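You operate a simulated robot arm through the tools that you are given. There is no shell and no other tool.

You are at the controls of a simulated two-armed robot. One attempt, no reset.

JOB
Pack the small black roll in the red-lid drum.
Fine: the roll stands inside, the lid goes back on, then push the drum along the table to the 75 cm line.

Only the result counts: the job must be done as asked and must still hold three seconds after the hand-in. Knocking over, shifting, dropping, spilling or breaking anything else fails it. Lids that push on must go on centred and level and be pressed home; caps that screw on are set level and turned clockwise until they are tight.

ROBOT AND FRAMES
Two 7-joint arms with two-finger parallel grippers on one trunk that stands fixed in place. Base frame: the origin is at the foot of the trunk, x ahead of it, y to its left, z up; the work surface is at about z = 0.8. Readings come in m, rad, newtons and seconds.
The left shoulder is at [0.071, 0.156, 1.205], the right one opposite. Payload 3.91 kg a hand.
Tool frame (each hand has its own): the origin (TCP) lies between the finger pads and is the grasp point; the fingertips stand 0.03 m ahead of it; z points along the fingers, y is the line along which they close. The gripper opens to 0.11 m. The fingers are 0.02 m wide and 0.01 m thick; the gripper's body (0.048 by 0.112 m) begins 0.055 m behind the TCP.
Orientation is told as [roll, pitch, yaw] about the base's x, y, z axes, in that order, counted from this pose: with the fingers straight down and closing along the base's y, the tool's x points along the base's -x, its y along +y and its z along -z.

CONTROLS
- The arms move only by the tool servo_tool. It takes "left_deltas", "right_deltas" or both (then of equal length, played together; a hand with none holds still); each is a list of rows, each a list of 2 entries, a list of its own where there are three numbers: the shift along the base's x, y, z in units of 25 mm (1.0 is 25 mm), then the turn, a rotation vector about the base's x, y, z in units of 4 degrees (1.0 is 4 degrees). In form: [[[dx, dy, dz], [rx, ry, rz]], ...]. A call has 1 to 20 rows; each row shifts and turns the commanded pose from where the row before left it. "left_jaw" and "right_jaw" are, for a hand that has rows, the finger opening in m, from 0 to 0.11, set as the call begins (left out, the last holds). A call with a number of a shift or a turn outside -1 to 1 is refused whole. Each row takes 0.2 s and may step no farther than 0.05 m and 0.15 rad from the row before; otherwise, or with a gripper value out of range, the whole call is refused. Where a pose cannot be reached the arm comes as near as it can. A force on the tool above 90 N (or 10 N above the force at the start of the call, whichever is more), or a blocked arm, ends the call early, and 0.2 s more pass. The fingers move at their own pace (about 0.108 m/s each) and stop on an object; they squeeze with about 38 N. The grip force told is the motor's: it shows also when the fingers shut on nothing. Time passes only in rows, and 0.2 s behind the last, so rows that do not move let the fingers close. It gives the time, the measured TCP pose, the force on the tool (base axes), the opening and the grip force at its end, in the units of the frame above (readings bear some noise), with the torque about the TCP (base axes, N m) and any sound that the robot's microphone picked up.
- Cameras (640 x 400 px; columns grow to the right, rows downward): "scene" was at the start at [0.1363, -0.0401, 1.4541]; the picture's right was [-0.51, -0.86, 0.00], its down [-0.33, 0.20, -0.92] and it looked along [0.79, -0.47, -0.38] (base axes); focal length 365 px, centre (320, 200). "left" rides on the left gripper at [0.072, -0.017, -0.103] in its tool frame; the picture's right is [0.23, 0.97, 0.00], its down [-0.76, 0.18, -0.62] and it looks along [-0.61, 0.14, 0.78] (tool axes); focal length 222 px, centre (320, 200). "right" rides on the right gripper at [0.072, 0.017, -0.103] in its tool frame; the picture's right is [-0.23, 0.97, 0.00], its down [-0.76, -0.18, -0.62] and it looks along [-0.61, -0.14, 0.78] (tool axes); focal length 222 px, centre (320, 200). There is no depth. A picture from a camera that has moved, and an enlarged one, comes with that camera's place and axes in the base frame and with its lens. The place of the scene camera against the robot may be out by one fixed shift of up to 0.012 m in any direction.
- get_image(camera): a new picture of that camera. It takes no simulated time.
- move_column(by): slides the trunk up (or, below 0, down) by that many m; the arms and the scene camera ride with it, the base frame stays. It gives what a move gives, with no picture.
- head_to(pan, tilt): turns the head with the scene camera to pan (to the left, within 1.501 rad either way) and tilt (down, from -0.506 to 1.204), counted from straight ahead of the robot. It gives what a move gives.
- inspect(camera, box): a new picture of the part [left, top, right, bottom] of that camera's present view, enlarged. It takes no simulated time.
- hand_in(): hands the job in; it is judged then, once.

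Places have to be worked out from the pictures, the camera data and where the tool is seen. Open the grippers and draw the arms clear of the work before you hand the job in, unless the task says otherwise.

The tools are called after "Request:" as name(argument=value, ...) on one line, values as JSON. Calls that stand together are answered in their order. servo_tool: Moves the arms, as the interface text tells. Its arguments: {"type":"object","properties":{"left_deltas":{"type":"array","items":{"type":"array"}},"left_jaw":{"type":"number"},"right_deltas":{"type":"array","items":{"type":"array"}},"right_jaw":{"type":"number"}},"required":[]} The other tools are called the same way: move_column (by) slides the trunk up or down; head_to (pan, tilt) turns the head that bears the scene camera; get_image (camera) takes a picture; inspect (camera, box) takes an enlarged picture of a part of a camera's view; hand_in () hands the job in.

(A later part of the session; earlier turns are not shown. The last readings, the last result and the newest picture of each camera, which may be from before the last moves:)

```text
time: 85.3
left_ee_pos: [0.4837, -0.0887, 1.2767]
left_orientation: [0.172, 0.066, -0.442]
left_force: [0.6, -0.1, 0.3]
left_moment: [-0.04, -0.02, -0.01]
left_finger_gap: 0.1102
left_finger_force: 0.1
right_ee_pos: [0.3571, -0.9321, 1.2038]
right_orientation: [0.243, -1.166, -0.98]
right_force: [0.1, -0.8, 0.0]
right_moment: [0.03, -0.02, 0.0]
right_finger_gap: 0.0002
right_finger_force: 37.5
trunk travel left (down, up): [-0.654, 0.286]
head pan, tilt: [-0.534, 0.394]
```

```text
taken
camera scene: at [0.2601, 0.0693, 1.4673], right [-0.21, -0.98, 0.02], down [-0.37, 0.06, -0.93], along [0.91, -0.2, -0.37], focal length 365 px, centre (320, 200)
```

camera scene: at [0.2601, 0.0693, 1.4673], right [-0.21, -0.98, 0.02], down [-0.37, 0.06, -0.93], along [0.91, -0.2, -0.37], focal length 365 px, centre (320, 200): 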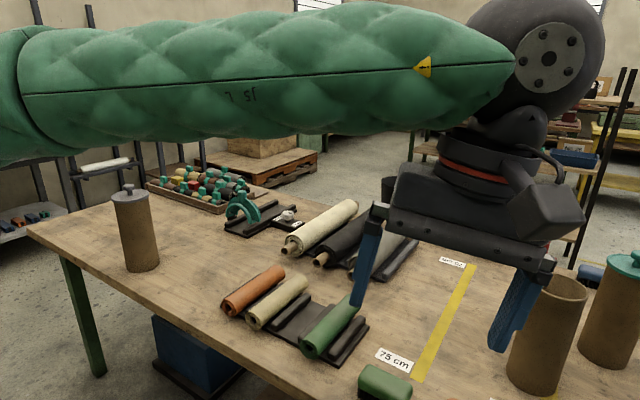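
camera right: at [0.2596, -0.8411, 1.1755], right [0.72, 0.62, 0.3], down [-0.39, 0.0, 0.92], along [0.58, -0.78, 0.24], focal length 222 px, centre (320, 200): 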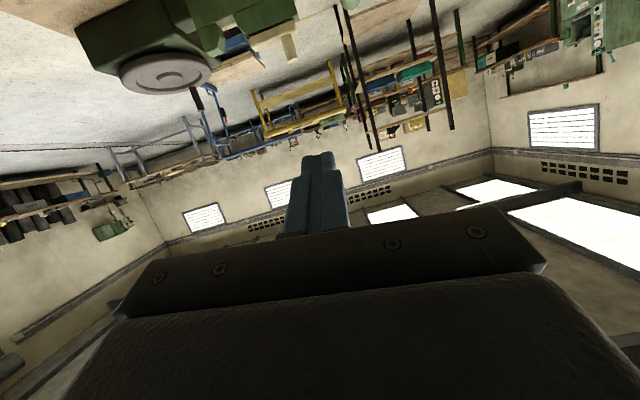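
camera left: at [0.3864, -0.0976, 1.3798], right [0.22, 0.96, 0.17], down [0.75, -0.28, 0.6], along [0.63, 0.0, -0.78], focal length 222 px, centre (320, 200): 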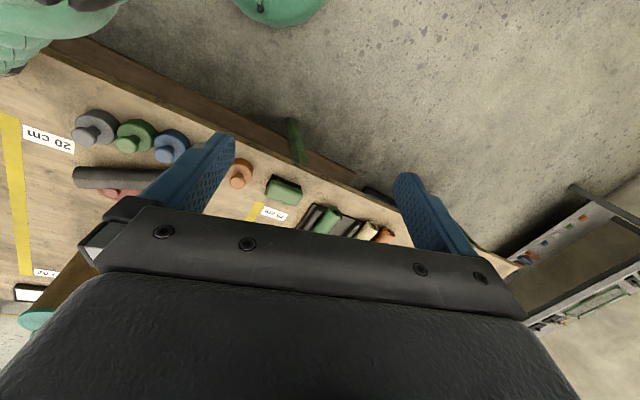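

Everything is stable but the trunk stays offset (yaw about 18°). I'll run one controlled test, a single zero-motion row, to learn whether the arms hold or lurch from a settled state.

Request:
servo_tool(right_deltas=[[[0, 0, 0], [0, 0, 0]]])

Request:
get_image(camera="scene")

```text
time: 85.6
left_ee_pos: [0.4663, -0.1447, 1.2605]
left_orientation: [0.175, 0.084, -0.513]
left_force: [1.5, -2.0, -0.8]
left_moment: [0.16, 0.17, 0.07]
left_finger_gap: 0.1099
left_finger_force: 0.0
right_ee_pos: [0.2841, -0.9753, 1.186]
right_orientation: [0.216, -1.155, -1.022]
right_force: [1.3, 7.2, -2.5]
right_moment: [-0.3, 0.0, -0.48]
right_finger_gap: 0.0
right_finger_force: 38.3
trunk travel left (down, up): [-0.654, 0.286]
head pan, tilt: [-0.534, 0.394]
stopped in row 1 (right hand): the arm was blocked; the commanded pose is now the measured one
```

```text
taken
camera scene: at [0.2827, 0.0541, 1.4572], right [-0.2, -0.98, 0.01], down [-0.38, 0.07, -0.92], along [0.9, -0.19, -0.39], focal length 365 px, centre (320, 200)
```

scene: 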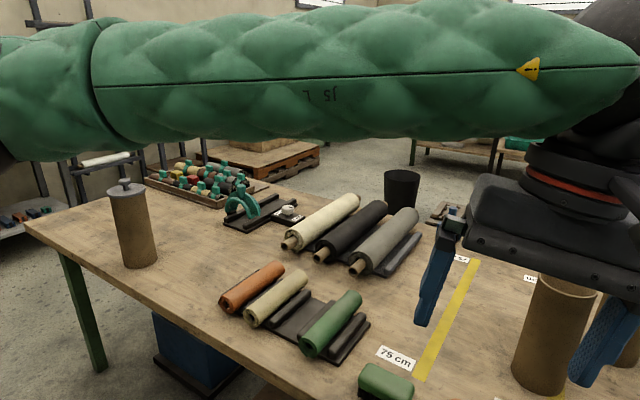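

Even a zero row drives both hands clockwise, so the controller is over-correcting for the displaced trunk. Each time the trunk does return a little, though. I'll settle and measure again.

Request:
head_to(pan=-0.534, tilt=0.39)

Request:
head_to(pan=-0.534, tilt=0.394)

Request:
get_image(camera="scene")

Request:
get_image(camera="left")

```text
time: 86.2
left_ee_pos: [0.4699, -0.1284, 1.266]
left_orientation: [0.161, 0.083, -0.514]
left_force: [0.6, 1.2, 0.2]
left_moment: [-0.07, 0.09, 0.0]
left_finger_gap: 0.1099
left_finger_force: 0.1
right_ee_pos: [0.2828, -0.9614, 1.1987]
right_orientation: [0.192, -1.157, -1.006]
right_force: [2.2, -0.3, -0.4]
right_moment: [0.03, 0.05, -0.08]
right_finger_gap: 0.0
right_finger_force: 38.2
trunk travel left (down, up): [-0.654, 0.286]
head pan, tilt: [-0.534, 0.389]
```

```text
time: 86.8
left_ee_pos: [0.4601, -0.125, 1.2694]
left_orientation: [0.175, 0.07, -0.497]
left_force: [0.6, 0.2, 0.1]
left_moment: [-0.03, 0.04, 0.0]
left_finger_gap: 0.1101
left_finger_force: 0.1
right_ee_pos: [0.2872, -0.961, 1.2004]
right_orientation: [0.232, -1.171, -1.026]
right_force: [0.4, 0.2, -0.2]
right_moment: [0.0, 0.02, -0.03]
right_finger_gap: 0.0
right_finger_force: 37.9
trunk travel left (down, up): [-0.654, 0.286]
head pan, tilt: [-0.534, 0.394]
```

```text
taken
camera scene: at [0.2588, 0.0494, 1.4611], right [-0.24, -0.97, 0.02], down [-0.38, 0.07, -0.92], along [0.89, -0.23, -0.39], focal length 365 px, centre (320, 200)
```

scene: 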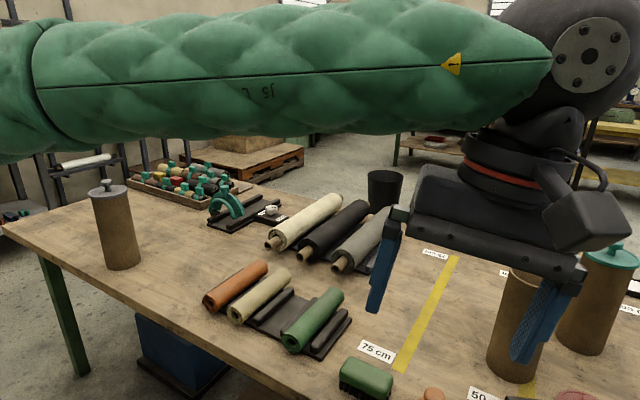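

```text
taken
camera left: at [0.3841, -0.1238, 1.3729], right [0.27, 0.95, 0.18], down [0.74, -0.33, 0.59], along [0.62, -0.02, -0.79], focal length 222 px, centre (320, 200)
```

left: 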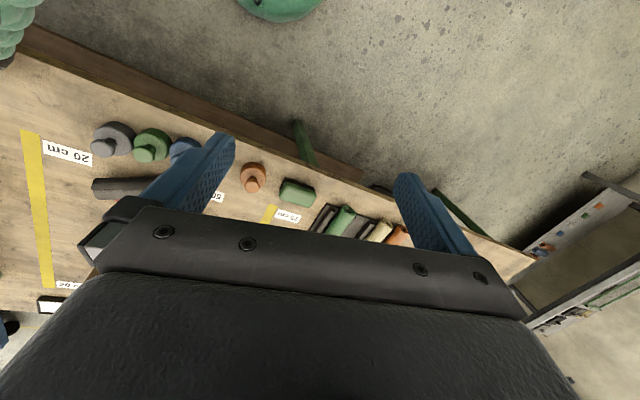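

The trunk is working its way back (yaw 16° now). I'll take a close look at the stamp row and the roll to check what has been disturbed.

Request:
inspect(camera="left", box=[0, 80, 240, 230])

Request:
inspect(camera="scene", box=[340, 240, 640, 400])

```text
2.67 times, centred on (120, 155) of left
camera zoom: at [0.3841, -0.1238, 1.3729], right [0.27, 0.95, 0.18], down [0.74, -0.33, 0.59], along [0.62, -0.02, -0.79], focal length 592 px, centre (853, 320)
```

zoom: 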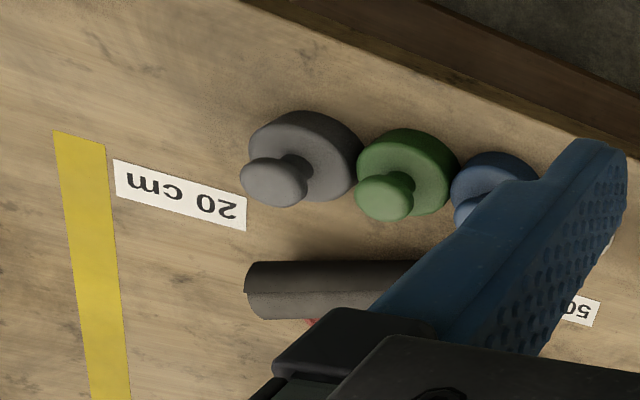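

```text
2.13 times, centred on (490, 320) of scene
camera zoom: at [0.2588, 0.0494, 1.4611], right [-0.24, -0.97, 0.02], down [-0.38, 0.07, -0.92], along [0.89, -0.23, -0.39], focal length 780 px, centre (-43, -56)
```

zoom: 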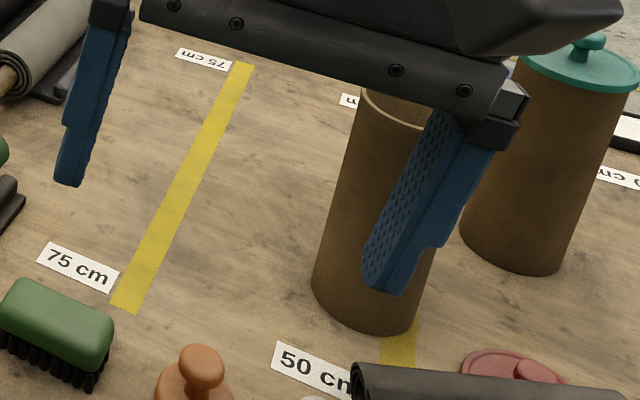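

The gray and green stamps now stand touching, so the elbow did push them; I'll have to put that right later if control comes back. For now I'll counter the lurch by commanding a counter-clockwise shift and yaw on both hands as the trunk recovers.

Request:
servo_tool(left_deltas=[[[0.7, 1, 0.3], [0, 0, 1]], [[0.7, 1, 0.3], [0, 0, 1]], [[0.7, 1, 0], [0, 0, 1]], [[0.7, 1, 0], [0, 0, 0.5]]], right_deltas=[[[1, 0.45, 0.3], [0, 0, 1]], [[1, 0.45, 0.3], [0, 0, 1]], [[1, 0.45, 0], [0, 0, 1]], [[1, 0.45, 0], [0, 0, 0.5]]])

Request:
head_to(pan=-0.534, tilt=0.4)

Request:
get_image(camera="scene")

```text
time: 88.0
left_ee_pos: [0.499, -0.0434, 1.2857]
left_orientation: [0.195, 0.058, -0.287]
left_force: [-1.0, -1.7, 0.7]
left_moment: [0.07, -0.06, -0.04]
left_finger_gap: 0.1103
left_finger_force: 0.0
right_ee_pos: [0.3359, -0.9252, 1.2115]
right_orientation: [0.266, -1.179, -0.841]
right_force: [0.7, -0.9, -3.6]
right_moment: [-0.13, -0.19, -0.03]
right_finger_gap: 0.0
right_finger_force: 37.9
trunk travel left (down, up): [-0.654, 0.286]
head pan, tilt: [-0.534, 0.394]
stopped in row 4 (right hand): the arm was blocked; the commanded pose is now the measured one
```

```text
time: 88.6
left_ee_pos: [0.5047, -0.0476, 1.2808]
left_orientation: [0.187, 0.07, -0.302]
left_force: [0.4, -1.0, -0.3]
left_moment: [0.08, 0.09, 0.03]
left_finger_gap: 0.11
left_finger_force: 0.0
right_ee_pos: [0.3262, -0.927, 1.2143]
right_orientation: [0.243, -1.178, -0.839]
right_force: [0.6, 0.5, -3.5]
right_moment: [-0.16, -0.18, -0.02]
right_finger_gap: 0.0002
right_finger_force: 37.9
trunk travel left (down, up): [-0.654, 0.286]
head pan, tilt: [-0.534, 0.4]
```

```text
taken
camera scene: at [0.2569, 0.0457, 1.4595], right [-0.23, -0.97, 0.01], down [-0.38, 0.08, -0.92], along [0.9, -0.22, -0.39], focal length 365 px, centre (320, 200)
```

scene: 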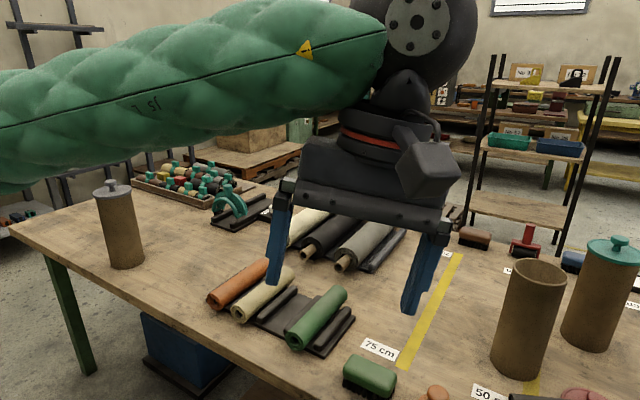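

That call tracked properly, which explains the earlier lurches: the commanded right-hand height was lower than its rest height, so the elbow pressed the table again each time. The fix is to raise the right hand, so I'll go up in steps.

Request:
servo_tool(right_deltas=[[[0, 0, 0.6], [0, 0, 0]], [[0, 0, 0.8], [0, 0, 0]], [[0, 0, 0.8], [0, 0, 0]], [[0, 0, 0.8], [0, 0, 0]]])

Request:
get_image(camera="scene")

```text
time: 89.6
left_ee_pos: [0.503, -0.0664, 1.2787]
left_orientation: [0.201, 0.069, -0.292]
left_force: [-0.8, -0.4, -0.5]
left_moment: [0.06, -0.1, 0.02]
left_finger_gap: 0.1101
left_finger_force: 0.1
right_ee_pos: [0.3288, -0.9497, 1.2635]
right_orientation: [0.284, -1.154, -0.867]
right_force: [-1.4, -0.7, -0.2]
right_moment: [-0.01, -0.06, 0.07]
right_finger_gap: 0.0003
right_finger_force: 37.7
trunk travel left (down, up): [-0.654, 0.286]
head pan, tilt: [-0.534, 0.4]
```

```text
taken
camera scene: at [0.2414, 0.0185, 1.4574], right [-0.27, -0.96, 0.0], down [-0.37, 0.11, -0.92], along [0.89, -0.25, -0.39], focal length 365 px, centre (320, 200)
```

scene: 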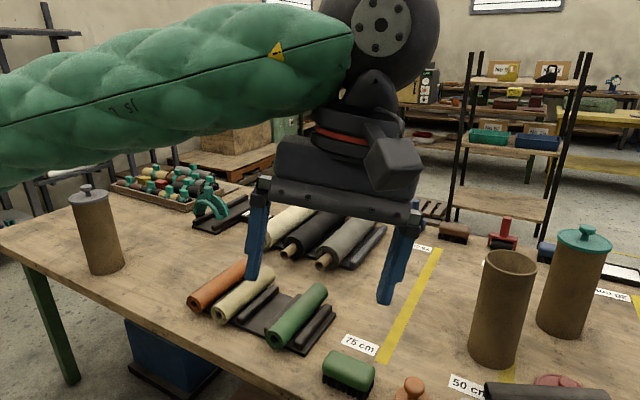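

That worked: the hand rose without a block, and the trunk is swinging back (yaw about 15°, no roll). I'll keep raising the right hand.

Request:
servo_tool(right_deltas=[[[0, 0, 0.6], [0, 0, 0]], [[0, 0, 0.6], [0, 0, 0]], [[0, 0, 0.6], [0, 0, 0]], [[0, 0, 0.6], [0, 0, 0]], [[0, 0, 0.4], [0, 0, 0]], [[0, 0, 0], [0, 0, 0]]])

Request:
get_image(camera="scene")

```text
time: 91.0
left_ee_pos: [0.5078, -0.0611, 1.2772]
left_orientation: [0.195, 0.074, -0.292]
left_force: [-0.2, -0.7, 0.0]
left_moment: [-0.01, 0.0, -0.02]
left_finger_gap: 0.11
left_finger_force: 0.0
right_ee_pos: [0.3349, -0.9437, 1.3372]
right_orientation: [0.268, -1.156, -0.853]
right_force: [-0.1, 0.3, -0.5]
right_moment: [-0.01, 0.0, 0.0]
right_finger_gap: 0.0
right_finger_force: 38.5
trunk travel left (down, up): [-0.654, 0.286]
head pan, tilt: [-0.534, 0.4]
```

```text
taken
camera scene: at [0.2476, 0.0213, 1.4573], right [-0.27, -0.96, 0.0], down [-0.38, 0.1, -0.92], along [0.89, -0.25, -0.39], focal length 365 px, centre (320, 200)
```

scene: 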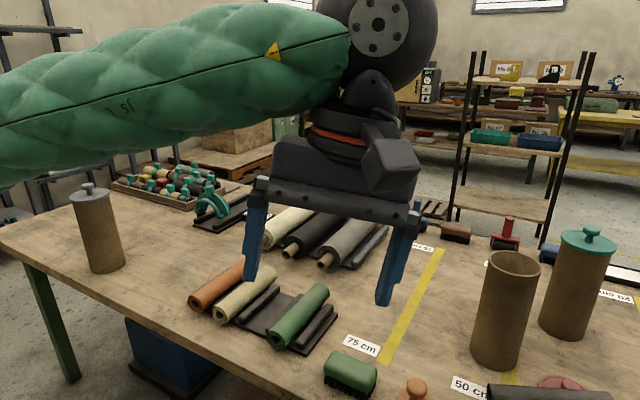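

The hands track normally again. Now I'll raise the trunk well up, so the elbow stays clear of the table for everything that follows.

Request:
move_column(by=0.26)

Request:
get_image(camera="scene")

Request:
get_image(camera="left")

```text
time: 93.7
left_ee_pos: [0.5094, -0.0631, 1.5378]
left_orientation: [0.196, 0.074, -0.292]
left_force: [0.0, -0.5, -0.9]
left_moment: [-0.01, 0.0, 0.0]
left_finger_gap: 0.1103
left_finger_force: 0.0
right_ee_pos: [0.3342, -0.9433, 1.5973]
right_orientation: [0.266, -1.156, -0.853]
right_force: [0.4, -0.6, 0.2]
right_moment: [0.02, -0.02, -0.02]
right_finger_gap: 0.0002
right_finger_force: 37.6
trunk travel left (down, up): [-0.914, 0.026]
head pan, tilt: [-0.534, 0.4]
```

```text
taken
camera scene: at [0.248, 0.0213, 1.7171], right [-0.27, -0.96, 0.0], down [-0.38, 0.1, -0.92], along [0.89, -0.25, -0.39], focal length 365 px, centre (320, 200)
```

scene: 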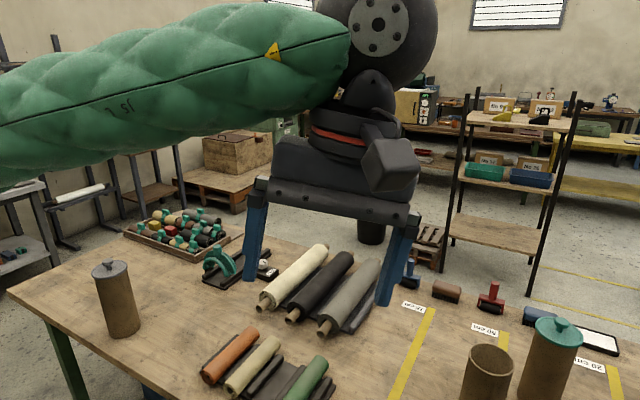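

```text
taken
camera left: at [0.4339, -0.0778, 1.641], right [0.07, 0.98, 0.21], down [0.79, -0.18, 0.59], along [0.61, 0.12, -0.78], focal length 222 px, centre (320, 200)
```

left: 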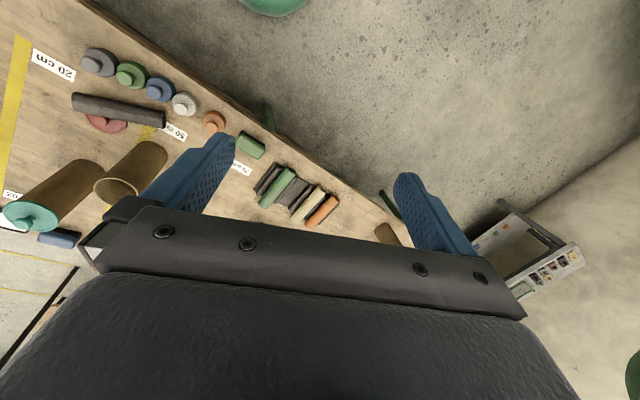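

The trunk is up and steady, and all the stamps, rolls and drums are standing. But gray, green and blue have been nudged together by up to about 7 cm, and that will need undoing. First I'll move the left arm away to the left, which also tests how commanded directions map now.

Request:
servo_tool(left_deltas=[[[0, 0.5, 0], [0, 0, 0]], [[0, 0.8, 0], [0, 0, 0]], [[0, 0.8, 0], [0, 0, 0]], [[0, 0.8, 0], [0, 0, 0]], [[0, 0.5, 0], [0, 0, 0]], [[0, 0, 0], [0, 0, 0]], [[0, 0, 0], [0, 0, 0]]])

Request:
get_image(camera="scene")

```text
time: 95.3
left_ee_pos: [0.508, 0.0246, 1.5376]
left_orientation: [0.195, 0.074, -0.291]
left_force: [0.4, -0.3, 0.2]
left_moment: [0.0, 0.0, -0.03]
left_finger_gap: 0.1098
left_finger_force: 0.0
right_ee_pos: [0.3344, -0.9423, 1.5968]
right_orientation: [0.266, -1.156, -0.851]
right_force: [0.6, 1.3, 0.1]
right_moment: [0.0, 0.01, -0.02]
right_finger_gap: 0.0
right_finger_force: 37.5
trunk travel left (down, up): [-0.914, 0.026]
head pan, tilt: [-0.534, 0.4]
```

```text
taken
camera scene: at [0.248, 0.0215, 1.7172], right [-0.27, -0.96, 0.0], down [-0.38, 0.1, -0.92], along [0.89, -0.25, -0.39], focal length 365 px, centre (320, 200)
```

scene: 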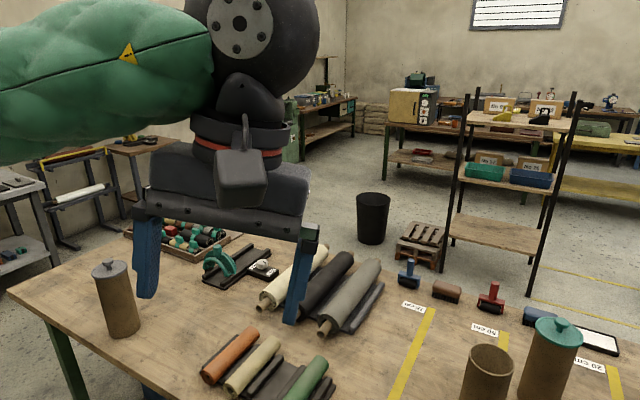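

Commanded and measured motion agree exactly now, so control is normal, just from a shifted trunk. Next I'll bring the right hand round to a straight-down pose high over the right of the table, starting with the yaw.

Request:
servo_tool(right_deltas=[[[0.16, 0.39, -0.1], [0, 0, 0.5]], [[0.16, 0.39, -0.1], [0, 0, 1]], [[0.16, 0.39, -0.1], [0, 0, 1]], [[0.16, 0.39, -0.1], [0, 0, 1]], [[0.16, 0.39, -0.1], [0, 0, 1]], [[0.16, 0.39, -0.1], [0, 0, 1]], [[0.16, 0.39, -0.1], [0, 0, 1]], [[0.16, 0.39, -0.1], [0, 0, 1]], [[0.16, 0.39, -0.1], [0, 0, 1]], [[0.16, 0.39, -0.1], [0, 0, 1]], [[0.16, 0.39, -0.1], [0, 0, 1]], [[0.16, 0.39, -0.1], [0, 0, 1]], [[0.16, 0.39, -0.1], [0, 0, 0.7]]])

Request:
get_image(camera="scene")

```text
time: 98.1
left_ee_pos: [0.5079, 0.0247, 1.5377]
left_orientation: [0.195, 0.074, -0.292]
left_force: [0.8, 0.3, 0.4]
left_moment: [-0.01, 0.0, 0.02]
left_finger_gap: 0.1099
left_finger_force: 0.1
right_ee_pos: [0.3872, -0.8156, 1.5649]
right_orientation: [0.268, -1.156, 0.001]
right_force: [-0.2, -0.7, -0.5]
right_moment: [0.0, -0.01, -0.03]
right_finger_gap: 0.0001
right_finger_force: 37.9
trunk travel left (down, up): [-0.914, 0.026]
head pan, tilt: [-0.534, 0.4]
```

```text
taken
camera scene: at [0.2482, 0.0215, 1.7172], right [-0.27, -0.96, 0.0], down [-0.38, 0.1, -0.92], along [0.89, -0.25, -0.39], focal length 365 px, centre (320, 200)
```

scene: 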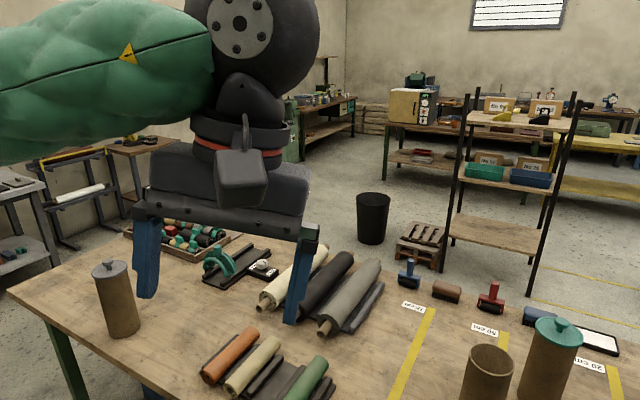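

Yaw is zeroed and tracking is exact. Now I'll pitch the tool down and level the roll.

Request:
servo_tool(right_deltas=[[[0.1, 0.3, 0], [0, 0.6, 0]], [[0.1, 0.3, 0], [0, 1, 0]], [[0.1, 0.3, 0], [0, 1, 0]], [[0.1, 0.3, 0], [0, 1, 0]], [[0.1, 0.3, 0], [0, 1, 0]], [[0.1, 0.3, 0], [0, 1, 0]], [[0.1, 0.3, 0], [0, 1, 0]], [[0.1, 0.3, 0], [0, 1, 0]], [[0.1, 0.3, 0], [0, 1, 0]], [[0.1, 0.3, 0], [0, 1, 0]], [[0.1, 0.3, 0], [0, 1, 0]], [[0.1, 0.3, 0], [0, 1, 0]], [[0.1, 0.3, 0], [0, 1, 0]], [[0.1, 0.3, 0], [0, 1, 0]], [[0.1, 0.3, 0], [0, 1, 0]], [[0.1, 0.3, 0], [0, 1, 0]], [[0.1, 0.3, 0], [0, 0.96, 0]]], right_jaw=0.06)

Request:
servo_tool(right_deltas=[[[0, 0, 0], [-0.8, 0, 0]], [[0, 0, 0], [-1, 0, 0]], [[0, 0, 0], [-1, 0, 0]], [[0, 0, 0], [-1, 0, 0]], [[0, 0, 0], [0, 0, 0]]])

Request:
get_image(camera="right")

Request:
get_image(camera="scene")

```text
time: 101.7
left_ee_pos: [0.5092, 0.0236, 1.5374]
left_orientation: [0.197, 0.075, -0.294]
left_force: [0.3, -0.1, -0.4]
left_moment: [0.0, 0.01, 0.02]
left_finger_gap: 0.1101
left_finger_force: 0.0
right_ee_pos: [0.5135, -0.6238, 1.4042]
right_orientation: [0.268, -0.009, -0.006]
right_force: [0.3, 0.2, -0.2]
right_moment: [-0.01, 0.01, 0.01]
right_finger_gap: 0.0599
right_finger_force: 0.0
right hand out of reach, approached as far as the arm can: row 11, 12, 13, 14, 15, 16, 17
trunk travel left (down, up): [-0.914, 0.026]
head pan, tilt: [-0.534, 0.4]
```

```text
time: 102.9
left_ee_pos: [0.5081, 0.0238, 1.5382]
left_orientation: [0.195, 0.074, -0.292]
left_force: [0.3, 0.7, -0.1]
left_moment: [-0.01, -0.01, -0.02]
left_finger_gap: 0.1099
left_finger_force: 0.0
right_ee_pos: [0.5273, -0.6154, 1.3736]
right_orientation: [0.003, -0.006, 0.0]
right_force: [0.8, 0.2, 0.0]
right_moment: [0.02, 0.02, 0.02]
right_finger_gap: 0.0601
right_finger_force: 0.0
right hand out of reach, approached as far as the arm can: row 1, 2, 3, 4
trunk travel left (down, up): [-0.914, 0.026]
head pan, tilt: [-0.534, 0.4]
```

```text
taken
camera right: at [0.4546, -0.5976, 1.4776], right [0.23, 0.97, 0.0], down [0.76, -0.18, 0.63], along [0.61, -0.14, -0.78], focal length 222 px, centre (320, 200)
```

right: 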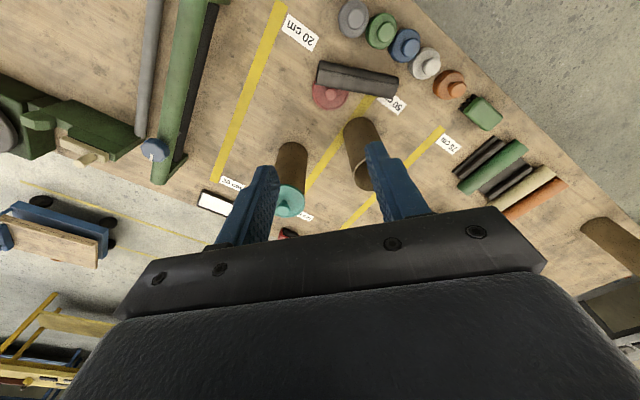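

```text
taken
camera scene: at [0.2482, 0.0214, 1.7172], right [-0.27, -0.96, 0.0], down [-0.38, 0.1, -0.92], along [0.89, -0.25, -0.39], focal length 365 px, centre (320, 200)
```

scene: 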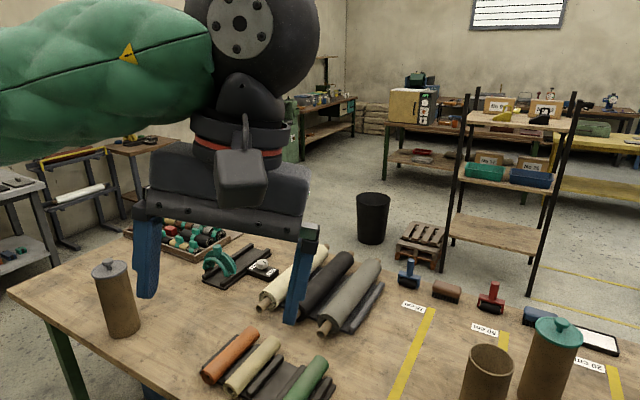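

The straight-down pose is reached. The roll lies across the near edge of the lid, and the stamps gray, green, blue and white sit bunched together. I'll come down and back a little to see the whole row and find the yellow one.

Request:
servo_tool(right_deltas=[[[-0.04, 0.25, -0.96], [0, 0, 0]], [[-0.04, 0.25, -0.96], [0, 0, 0]], [[-0.04, 0.25, -0.96], [0, 0, 0]], [[-0.04, 0.25, -0.96], [0, 0, 0]], [[-0.04, 0.25, -0.96], [0, 0, 0]], [[-0.04, 0.25, -0.96], [0, 0, 0]], [[-0.04, 0.25, -0.96], [0, 0, 0]], [[-0.04, 0.25, -0.96], [0, 0, 0]], [[-0.04, 0.25, -0.96], [0, 0, 0]], [[-0.04, 0.25, -0.96], [0, 0, 0]], [[-0.04, 0.25, -0.96], [0, 0, 0]], [[0, 0, 0], [0, 0, 0]]])

Request:
get_image(camera="right")

```text
time: 105.5
left_ee_pos: [0.5071, 0.0248, 1.5379]
left_orientation: [0.195, 0.073, -0.292]
left_force: [0.2, 0.4, 0.2]
left_moment: [0.0, -0.01, -0.02]
left_finger_gap: 0.1098
left_finger_force: 0.1
right_ee_pos: [0.5166, -0.5481, 1.1093]
right_orientation: [0.002, 0.001, 0.0]
right_force: [-0.6, 0.3, 0.7]
right_moment: [-0.04, 0.02, 0.0]
right_finger_gap: 0.0601
right_finger_force: 0.1
trunk travel left (down, up): [-0.914, 0.026]
head pan, tilt: [-0.534, 0.4]
```

```text
taken
camera right: at [0.4446, -0.5304, 1.2131], right [0.23, 0.97, 0.0], down [0.76, -0.18, 0.62], along [0.61, -0.14, -0.78], focal length 222 px, centre (320, 200)
```

right: 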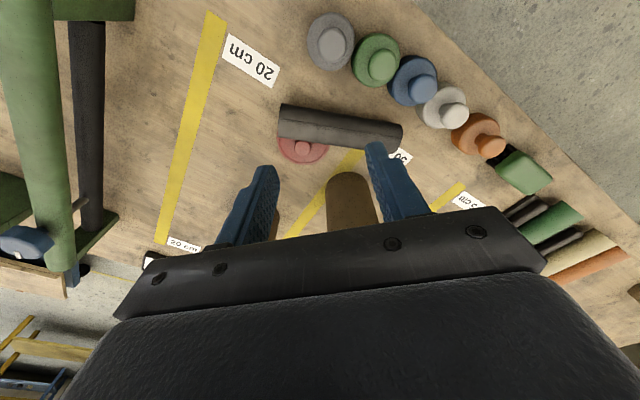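

The gray, green and blue stamps have been pushed about 8, 5.5 and 2.5 cm toward +n; white and orange look untouched. I'll turn the head to find the yellow stamp and see the right arm's clearances from this height.

Request:
head_to(pan=-1.2, tilt=0.75)

Request:
get_image(camera="scene")

```text
time: 106.5
left_ee_pos: [0.5073, 0.0251, 1.5381]
left_orientation: [0.196, 0.074, -0.29]
left_force: [-0.1, 0.1, 0.2]
left_moment: [0.01, -0.01, 0.01]
left_finger_gap: 0.1099
left_finger_force: 0.1
right_ee_pos: [0.5161, -0.5473, 1.1095]
right_orientation: [0.001, 0.0, 0.001]
right_force: [-0.5, 0.1, 0.2]
right_moment: [-0.02, 0.0, 0.0]
right_finger_gap: 0.06
right_finger_force: 0.0
trunk travel left (down, up): [-0.914, 0.026]
head pan, tilt: [-1.201, 0.75]
```

```text
taken
camera scene: at [0.2078, -0.0204, 1.6862], right [-0.81, -0.59, 0.0], down [-0.4, 0.55, -0.73], along [0.43, -0.59, -0.68], focal length 365 px, centre (320, 200)
```

scene: 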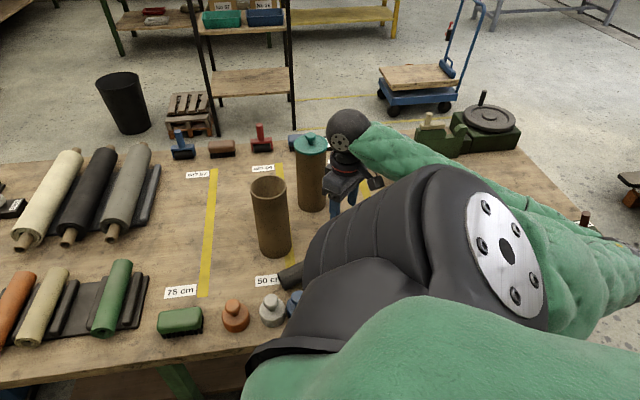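

The elbow rides high now. Yellow is hidden behind it, so I'll draw the right hand back toward the table edge to bring that corner into the wrist camera.

Request:
servo_tool(right_deltas=[[[-0.9, -0.3, 0.1], [0, 0, 0]], [[-0.9, -0.3, 0.1], [0, 0, 0]], [[-0.9, -0.3, 0.1], [0, 0, 0]], [[-0.9, -0.3, 0.1], [0, 0, 0]], [[-0.9, -0.3, 0.1], [0, 0, 0]], [[-0.9, -0.3, 0.1], [0, 0, 0]], [[-0.9, -0.3, 0.1], [0, 0, 0]], [[0, 0, 0], [0, 0, 0]]])

Request:
get_image(camera="right")

```text
time: 108.3
left_ee_pos: [0.5086, 0.0238, 1.5377]
left_orientation: [0.196, 0.074, -0.291]
left_force: [0.2, -0.2, -0.2]
left_moment: [-0.02, 0.0, 0.02]
left_finger_gap: 0.1098
left_finger_force: 0.0
right_ee_pos: [0.3594, -0.5993, 1.1269]
right_orientation: [0.001, -0.001, -0.001]
right_force: [-0.1, -1.0, -1.0]
right_moment: [-0.02, 0.02, 0.01]
right_finger_gap: 0.0601
right_finger_force: 0.1
trunk travel left (down, up): [-0.914, 0.026]
head pan, tilt: [-1.201, 0.75]
```

```text
taken
camera right: at [0.2874, -0.5824, 1.2299], right [0.23, 0.97, 0.0], down [0.76, -0.18, 0.62], along [0.61, -0.14, -0.78], focal length 222 px, centre (320, 200)
```

right: 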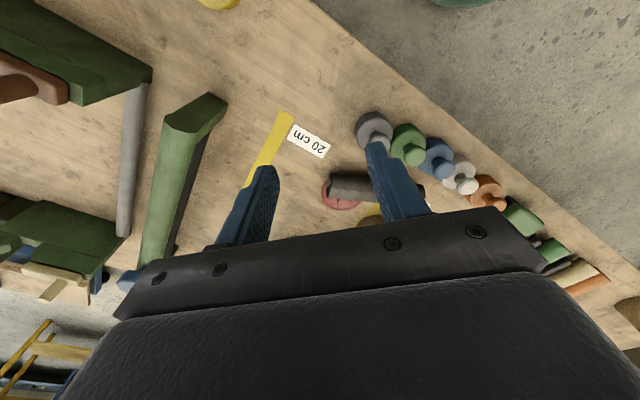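

The yellow stamp shows at the top edge, at about (0.24, -0.71); it started near (0.32, -0.64). I'll restore the stamps one by one by their knobs, beginning with yellow, so I'm moving above it.

Request:
servo_tool(right_deltas=[[[-0.8, -0.7, -0.3], [0, 0, 0]], [[-0.8, -0.7, -0.4], [0, 0, 0]], [[-0.8, -0.7, -0.4], [0, 0, 0]], [[-0.8, -0.7, -0.4], [0, 0, 0]], [[-0.8, -0.7, -0.4], [0, 0, 0]], [[-0.8, -0.7, -0.4], [0, 0, 0]], [[0, 0, 0], [0, 0, 0]]])

Request:
get_image(camera="right")

```text
time: 110.0
left_ee_pos: [0.5075, 0.0245, 1.5374]
left_orientation: [0.196, 0.074, -0.292]
left_force: [1.0, 0.1, 0.0]
left_moment: [0.01, 0.0, 0.03]
left_finger_gap: 0.1103
left_finger_force: 0.1
right_ee_pos: [0.2378, -0.7044, 1.0714]
right_orientation: [0.0, 0.0, 0.0]
right_force: [-0.4, 0.5, 0.6]
right_moment: [-0.01, 0.02, 0.03]
right_finger_gap: 0.0598
right_finger_force: 0.0
trunk travel left (down, up): [-0.914, 0.026]
head pan, tilt: [-1.201, 0.75]
```

```text
taken
camera right: at [0.1669, -0.6872, 1.175], right [0.23, 0.97, 0.0], down [0.76, -0.18, 0.62], along [0.61, -0.14, -0.78], focal length 222 px, centre (320, 200)
```

right: 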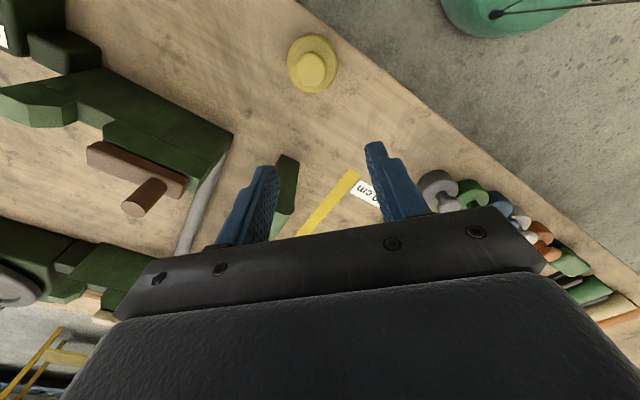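

Yellow stands at about (0.206, -0.707). Centring over it and lowering to just above the knob.

Request:
servo_tool(right_deltas=[[[-0.64, -0.05, 0], [0, 0, 0]], [[-0.62, -0.04, -0.6], [0, 0, 0]], [[0, 0, -0.9], [0, 0, 0]], [[0, 0, -0.9], [0, 0, 0]], [[0, 0, -0.9], [0, 0, 0]], [[0, 0, -0.9], [0, 0, 0]], [[0, 0, -0.9], [0, 0, 0]], [[0, 0, -0.9], [0, 0, 0]], [[0, 0, 0], [0, 0, 0]]])

Request:
get_image(camera="right")

```text
time: 112.0
left_ee_pos: [0.5082, 0.0243, 1.5381]
left_orientation: [0.195, 0.073, -0.291]
left_force: [0.7, 0.3, 0.2]
left_moment: [0.02, -0.01, 0.01]
left_finger_gap: 0.1102
left_finger_force: 0.1
right_ee_pos: [0.2056, -0.707, 0.9199]
right_orientation: [0.0, 0.0, 0.0]
right_force: [0.1, -0.8, 0.3]
right_moment: [-0.01, -0.01, -0.02]
right_finger_gap: 0.0599
right_finger_force: 0.0
trunk travel left (down, up): [-0.914, 0.026]
head pan, tilt: [-1.201, 0.75]
```

```text
taken
camera right: at [0.1339, -0.69, 1.0241], right [0.23, 0.97, 0.0], down [0.76, -0.18, 0.62], along [0.61, -0.14, -0.78], focal length 222 px, centre (320, 200)
```

right: 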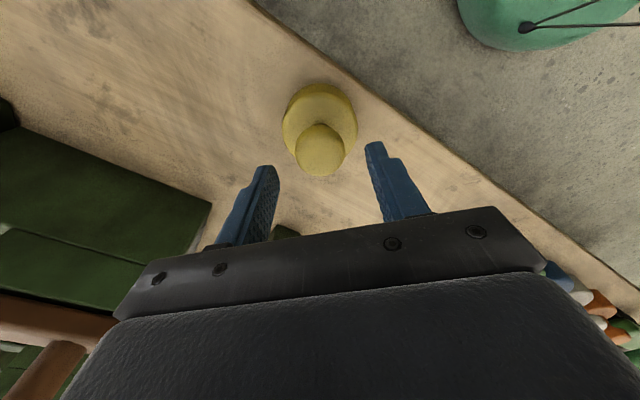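

The knob sits right between the fingers. Lowering 4 cm and closing on it.

Request:
servo_tool(right_deltas=[[[0, 0, -0.5], [0, 0, 0]], [[0, 0, -0.5], [0, 0, 0]], [[0, 0, -0.5], [0, 0, 0]], [[0, 0, 0], [0, 0, 0]]])

Request:
get_image(camera="right")

```text
time: 113.0
left_ee_pos: [0.5077, 0.024, 1.5375]
left_orientation: [0.197, 0.073, -0.291]
left_force: [0.0, 0.0, -0.1]
left_moment: [-0.02, 0.01, 0.02]
left_finger_gap: 0.1102
left_finger_force: 0.0
right_ee_pos: [0.2073, -0.7083, 0.8819]
right_orientation: [0.002, 0.0, 0.0]
right_force: [-0.6, -0.5, 0.3]
right_moment: [-0.01, -0.01, 0.0]
right_finger_gap: 0.0601
right_finger_force: 0.1
trunk travel left (down, up): [-0.914, 0.026]
head pan, tilt: [-1.201, 0.75]
```

```text
taken
camera right: at [0.1348, -0.6901, 0.9858], right [0.23, 0.97, 0.0], down [0.76, -0.18, 0.62], along [0.61, -0.14, -0.78], focal length 222 px, centre (320, 200)
```

right: 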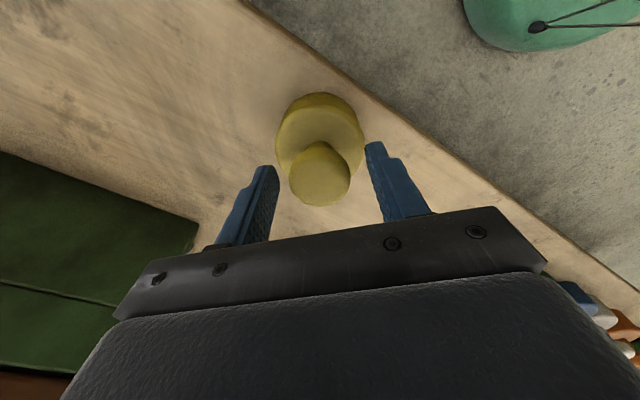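

Request:
servo_tool(right_deltas=[[[0, 0, 0], [0, 0, 0]], [[0, 0, 0], [0, 0, 0]], [[0, 0, 0], [0, 0, 0]]], right_jaw=0.0)

Request:
servo_tool(right_deltas=[[[0, 0, 0.2], [0, 0, 0]], [[0, 0, 0.3], [0, 0, 0]], [[0, 0, 0], [0, 0, 0]]])

Request:
get_image(camera="right")

```text
time: 113.8
left_ee_pos: [0.507, 0.0241, 1.5362]
left_orientation: [0.195, 0.074, -0.291]
left_force: [-0.4, 0.3, -0.4]
left_moment: [-0.03, 0.0, 0.01]
left_finger_gap: 0.11
left_finger_force: 0.2
right_ee_pos: [0.2068, -0.7082, 0.8832]
right_orientation: [0.0, 0.001, -0.001]
right_force: [0.2, -2.9, 1.9]
right_moment: [-0.13, 0.06, -0.03]
right_finger_gap: 0.0364
right_finger_force: 38.2
trunk travel left (down, up): [-0.914, 0.026]
head pan, tilt: [-1.201, 0.75]
```

```text
time: 114.5
left_ee_pos: [0.5084, 0.0237, 1.5378]
left_orientation: [0.195, 0.072, -0.292]
left_force: [-0.2, -0.1, 0.1]
left_moment: [0.01, 0.04, 0.01]
left_finger_gap: 0.1098
left_finger_force: 0.0
right_ee_pos: [0.2056, -0.7076, 0.8942]
right_orientation: [0.002, 0.0, -0.001]
right_force: [0.5, -0.1, -10.6]
right_moment: [-0.02, 0.0, 0.02]
right_finger_gap: 0.037
right_finger_force: 37.9
trunk travel left (down, up): [-0.914, 0.026]
head pan, tilt: [-1.201, 0.75]
```

```text
taken
camera right: at [0.134, -0.69, 0.9978], right [0.23, 0.97, 0.0], down [0.76, -0.18, 0.62], along [0.61, -0.14, -0.78], focal length 222 px, centre (320, 200)
```

right: 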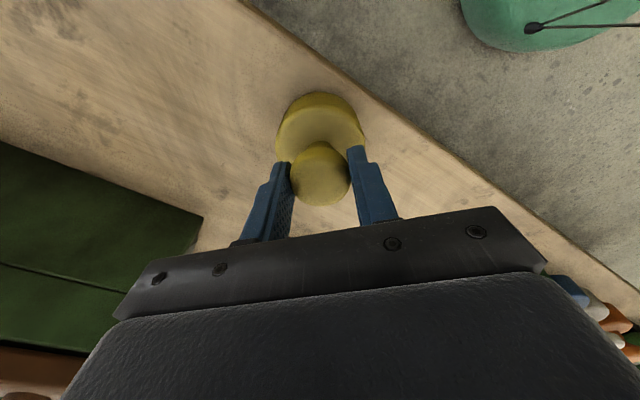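

Yellow is held (10.6 N, centred). Carrying it low over the table to its original spot, near (0.3225, -0.640).

Request:
servo_tool(right_deltas=[[[0.5, 0.3, 0], [0, 0, 0]], [[0.75, 0.42, 0], [0, 0, 0]], [[0.75, 0.42, 0], [0, 0, 0]], [[0.75, 0.42, 0], [0, 0, 0]], [[0.75, 0.42, 0], [0, 0, 0]], [[0.75, 0.42, 0], [0, 0, 0]], [[0.43, 0.3, 0], [0, 0, 0]], [[0, 0, 0], [0, 0, 0]]])

Request:
get_image(camera="right")

```text
time: 116.3
left_ee_pos: [0.5083, 0.0233, 1.5379]
left_orientation: [0.194, 0.073, -0.292]
left_force: [-0.9, -0.2, 0.3]
left_moment: [0.01, -0.02, 0.01]
left_finger_gap: 0.1099
left_finger_force: 0.1
right_ee_pos: [0.3236, -0.6386, 0.8935]
right_orientation: [0.001, 0.001, -0.001]
right_force: [-0.2, 0.0, -10.5]
right_moment: [-0.02, 0.03, 0.0]
right_finger_gap: 0.0366
right_finger_force: 38.2
trunk travel left (down, up): [-0.914, 0.026]
head pan, tilt: [-1.201, 0.75]
```

```text
taken
camera right: at [0.2526, -0.6214, 0.9979], right [0.23, 0.97, 0.0], down [0.76, -0.18, 0.62], along [0.61, -0.14, -0.78], focal length 222 px, centre (320, 200)
```

right: 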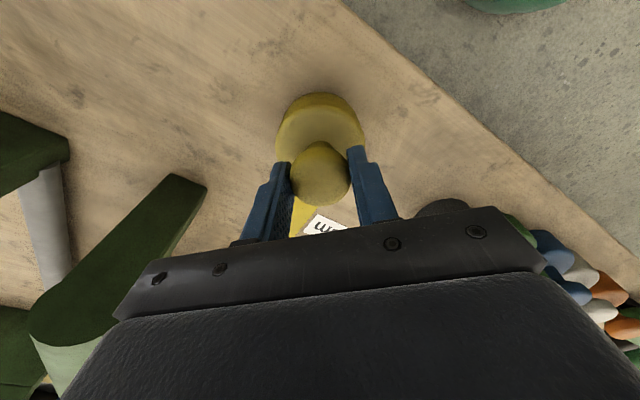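

The hand is at (0.3236, -0.6386), which matches my estimate of yellow's original place. Setting it down and releasing.

Request:
servo_tool(right_deltas=[[[0, 0, -0.2], [0, 0, 0]], [[0, 0, -0.16], [0, 0, 0]], [[0, 0, -0.06], [0, 0, 0]], [[0, 0, 0], [0, 0, 0]]])

Request:
servo_tool(right_deltas=[[[0, 0, -0.04], [0, 0, 0]], [[0, 0, 0], [0, 0, 0]]])

```text
time: 117.3
left_ee_pos: [0.5076, 0.0238, 1.5374]
left_orientation: [0.195, 0.072, -0.292]
left_force: [1.1, -0.3, 0.8]
left_moment: [-0.01, -0.01, 0.0]
left_finger_gap: 0.1097
left_finger_force: 0.1
right_ee_pos: [0.3244, -0.6384, 0.8844]
right_orientation: [0.0, 0.0, -0.001]
right_force: [0.2, -0.3, -10.0]
right_moment: [-0.02, 0.01, 0.01]
right_finger_gap: 0.0365
right_finger_force: 38.3
trunk travel left (down, up): [-0.914, 0.026]
head pan, tilt: [-1.201, 0.75]
```

```text
time: 118.0
left_ee_pos: [0.5077, 0.0236, 1.537]
left_orientation: [0.195, 0.072, -0.291]
left_force: [0.5, 0.6, -1.3]
left_moment: [-0.01, 0.0, 0.02]
left_finger_gap: 0.11
left_finger_force: 0.2
right_ee_pos: [0.3237, -0.6395, 0.8843]
right_orientation: [0.003, 0.001, 0.002]
right_force: [-0.3, 0.0, -10.7]
right_moment: [-0.01, -0.01, 0.0]
right_finger_gap: 0.0365
right_finger_force: 37.7
trunk travel left (down, up): [-0.914, 0.026]
head pan, tilt: [-1.201, 0.75]
```

Still hanging by 10 N; lowering a touch more until the table takes the weight.

Request:
servo_tool(right_deltas=[[[0, 0, -0.04], [0, 0, 0]], [[0, 0, -0.04], [0, 0, 0]], [[0, 0, 0], [0, 0, 0]]])

```text
time: 118.8
left_ee_pos: [0.5071, 0.0244, 1.5373]
left_orientation: [0.197, 0.075, -0.292]
left_force: [-0.3, 0.0, -0.7]
left_moment: [0.0, -0.01, 0.0]
left_finger_gap: 0.1099
left_finger_force: 0.0
right_ee_pos: [0.3242, -0.6396, 0.8824]
right_orientation: [0.0, -0.001, 0.0]
right_force: [1.4, -3.3, 6.2]
right_moment: [0.18, 0.21, 0.0]
right_finger_gap: 0.0365
right_finger_force: 38.4
trunk travel left (down, up): [-0.914, 0.026]
head pan, tilt: [-1.201, 0.75]
```

The table carries it now. Releasing, rising, and going over to the gray stamp at about (0.466, -0.520).

Request:
servo_tool(right_deltas=[[[0, 0, 0.04], [0, 0, 0]], [[0, 0, 0], [0, 0, 0]], [[0, 0, 0], [0, 0, 0]]], right_jaw=0.06)

Request:
servo_tool(right_deltas=[[[0, 0, 0.5], [0, 0, 0]], [[0, 0, 1], [0, 0, 0]], [[0, 0, 1], [0, 0, 0]], [[0, 0, 1], [0, 0, 0]], [[0.5, 0.4, 0.5], [0, 0, 0]], [[0.9, 0.75, 0], [0, 0, 0]], [[0.9, 0.75, 0], [0, 0, 0]], [[0.9, 0.75, 0], [0, 0, 0]], [[0.9, 0.75, 0], [0, 0, 0]], [[0.9, 0.75, 0], [0, 0, 0]], [[0, 0, 0], [0, 0, 0]]])

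Request:
get_image(camera="right")

```text
time: 119.5
left_ee_pos: [0.5076, 0.0245, 1.5369]
left_orientation: [0.195, 0.073, -0.291]
left_force: [0.4, 0.0, 0.5]
left_moment: [0.04, 0.0, 0.03]
left_finger_gap: 0.1098
left_finger_force: 0.0
right_ee_pos: [0.3243, -0.6386, 0.8827]
right_orientation: [0.0, 0.001, 0.0]
right_force: [-0.2, -0.8, -0.8]
right_moment: [-0.02, 0.0, 0.0]
right_finger_gap: 0.06
right_finger_force: 0.1
trunk travel left (down, up): [-0.914, 0.026]
head pan, tilt: [-1.201, 0.75]
```

```text
time: 122.0
left_ee_pos: [0.5062, 0.0244, 1.5375]
left_orientation: [0.196, 0.074, -0.292]
left_force: [-0.9, 0.0, 0.5]
left_moment: [-0.02, -0.04, 0.04]
left_finger_gap: 0.11
left_finger_force: 0.1
right_ee_pos: [0.4474, -0.5343, 0.9837]
right_orientation: [0.0, 0.0, -0.001]
right_force: [0.4, 0.3, 0.0]
right_moment: [0.02, 0.01, 0.02]
right_finger_gap: 0.06
right_finger_force: 0.0
trunk travel left (down, up): [-0.914, 0.026]
head pan, tilt: [-1.201, 0.75]
```

```text
taken
camera right: at [0.3759, -0.5168, 1.0875], right [0.23, 0.97, 0.0], down [0.76, -0.18, 0.62], along [0.61, -0.14, -0.78], focal length 222 px, centre (320, 200)
```

right: 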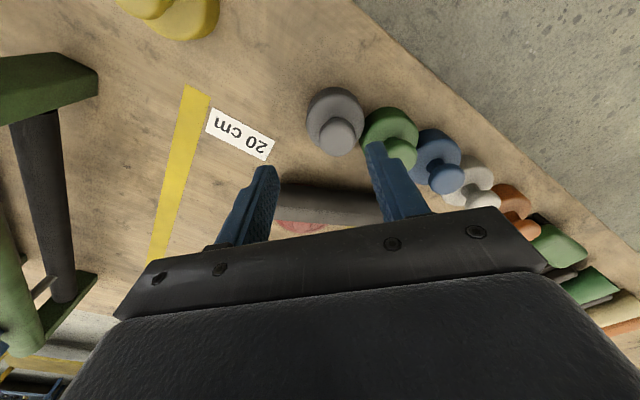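

Gray's knob is at (0.466, -0.520). Centring, lowering, and gripping it.

Request:
servo_tool(right_deltas=[[[0.73, 0.56, 0], [0, 0, 0]], [[0, 0, -0.8], [0, 0, 0]], [[0, 0, -0.8], [0, 0, 0]], [[0, 0, -0.8], [0, 0, 0]], [[0, 0, -0.8], [0, 0, 0]], [[0, 0, -0.84], [0, 0, 0]], [[0, 0, 0], [0, 0, 0]]])

Request:
get_image(camera="right")

```text
time: 123.5
left_ee_pos: [0.5085, 0.0241, 1.5381]
left_orientation: [0.195, 0.072, -0.291]
left_force: [0.1, 0.2, 0.4]
left_moment: [0.02, 0.0, -0.03]
left_finger_gap: 0.1099
left_finger_force: 0.0
right_ee_pos: [0.4667, -0.5215, 0.8819]
right_orientation: [0.0, 0.0, -0.001]
right_force: [0.5, -1.1, -0.4]
right_moment: [0.02, 0.02, -0.01]
right_finger_gap: 0.0602
right_finger_force: 0.0
trunk travel left (down, up): [-0.914, 0.026]
head pan, tilt: [-1.201, 0.75]
```

```text
taken
camera right: at [0.3959, -0.5039, 0.985], right [0.23, 0.97, 0.0], down [0.76, -0.18, 0.62], along [0.61, -0.14, -0.78], focal length 222 px, centre (320, 200)
```

right: 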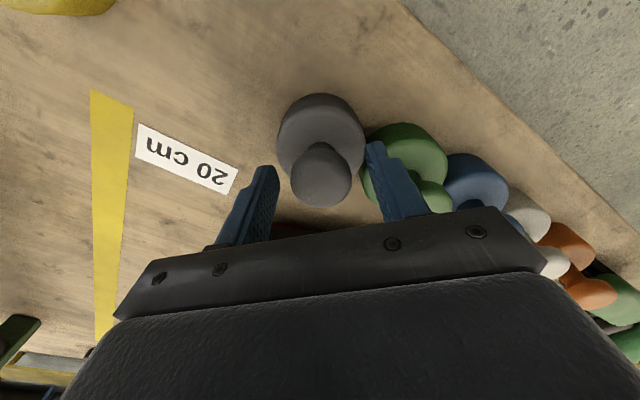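

Well placed around the knob. Closing and lifting about a centimetre.

Request:
servo_tool(right_deltas=[[[0, 0, 0], [0, 0, 0]], [[0, 0, 0], [0, 0, 0]], [[0, 0, 0], [0, 0, 0]]], right_jaw=0.0)

Request:
servo_tool(right_deltas=[[[0, 0, 0.2], [0, 0, 0]], [[0, 0, 0.28], [0, 0, 0]], [[0, 0, 0], [0, 0, 0]]])

```text
time: 124.3
left_ee_pos: [0.507, 0.024, 1.538]
left_orientation: [0.195, 0.073, -0.292]
left_force: [0.4, 0.9, 0.0]
left_moment: [-0.02, 0.06, -0.03]
left_finger_gap: 0.11
left_finger_force: 0.0
right_ee_pos: [0.467, -0.5211, 0.8808]
right_orientation: [-0.001, 0.0, -0.001]
right_force: [-0.1, 3.2, 0.4]
right_moment: [0.08, -0.14, 0.08]
right_finger_gap: 0.0367
right_finger_force: 37.7
trunk travel left (down, up): [-0.914, 0.026]
head pan, tilt: [-1.201, 0.75]
```

```text
time: 125.2
left_ee_pos: [0.5093, 0.0234, 1.5371]
left_orientation: [0.196, 0.075, -0.292]
left_force: [0.1, -0.5, -0.7]
left_moment: [0.02, 0.01, 0.0]
left_finger_gap: 0.1102
left_finger_force: 0.0
right_ee_pos: [0.4674, -0.5226, 0.8937]
right_orientation: [0.003, 0.002, 0.0]
right_force: [0.1, -0.2, -9.2]
right_moment: [0.01, 0.03, 0.0]
right_finger_gap: 0.0368
right_finger_force: 38.0
trunk travel left (down, up): [-0.914, 0.026]
head pan, tilt: [-1.201, 0.75]
```

Gray is held. Moving it back to about (0.392, -0.563) and setting it down.

Request:
servo_tool(right_deltas=[[[-0.5, -0.28, 0], [0, 0, 0]], [[-0.7, -0.38, 0], [0, 0, 0]], [[-0.7, -0.38, 0], [0, 0, 0]], [[-0.7, -0.38, 0], [0, 0, 0]], [[-0.4, -0.24, 0], [0, 0, 0]], [[0, 0, -0.24], [0, 0, 0]], [[0, 0, -0.2], [0, 0, 0]], [[0, 0, 0], [0, 0, 0]]])

Request:
servo_tool(right_deltas=[[[0, 0, -0.05], [0, 0, 0]], [[0, 0, -0.05], [0, 0, 0]], [[0, 0, 0], [0, 0, 0]]])

```text
time: 127.0
left_ee_pos: [0.5077, 0.0238, 1.5367]
left_orientation: [0.196, 0.072, -0.291]
left_force: [-0.6, 0.8, -1.1]
left_moment: [-0.02, -0.02, 0.01]
left_finger_gap: 0.1099
left_finger_force: 0.0
right_ee_pos: [0.3922, -0.5614, 0.8819]
right_orientation: [0.001, 0.004, 0.0]
right_force: [-1.0, 0.3, -10.3]
right_moment: [0.0, 0.01, -0.02]
right_finger_gap: 0.0367
right_finger_force: 38.1
trunk travel left (down, up): [-0.914, 0.026]
head pan, tilt: [-1.201, 0.75]
```

```text
time: 127.8
left_ee_pos: [0.5063, 0.0246, 1.5377]
left_orientation: [0.195, 0.073, -0.292]
left_force: [-0.7, 0.0, 0.0]
left_moment: [-0.01, -0.01, 0.02]
left_finger_gap: 0.1099
left_finger_force: 0.1
right_ee_pos: [0.3918, -0.5609, 0.8803]
right_orientation: [-0.002, 0.0, 0.0]
right_force: [-1.9, -6.8, 17.2]
right_moment: [0.03, 0.64, 0.13]
right_finger_gap: 0.037
right_finger_force: 37.8
trunk travel left (down, up): [-0.914, 0.026]
head pan, tilt: [-1.201, 0.75]
```

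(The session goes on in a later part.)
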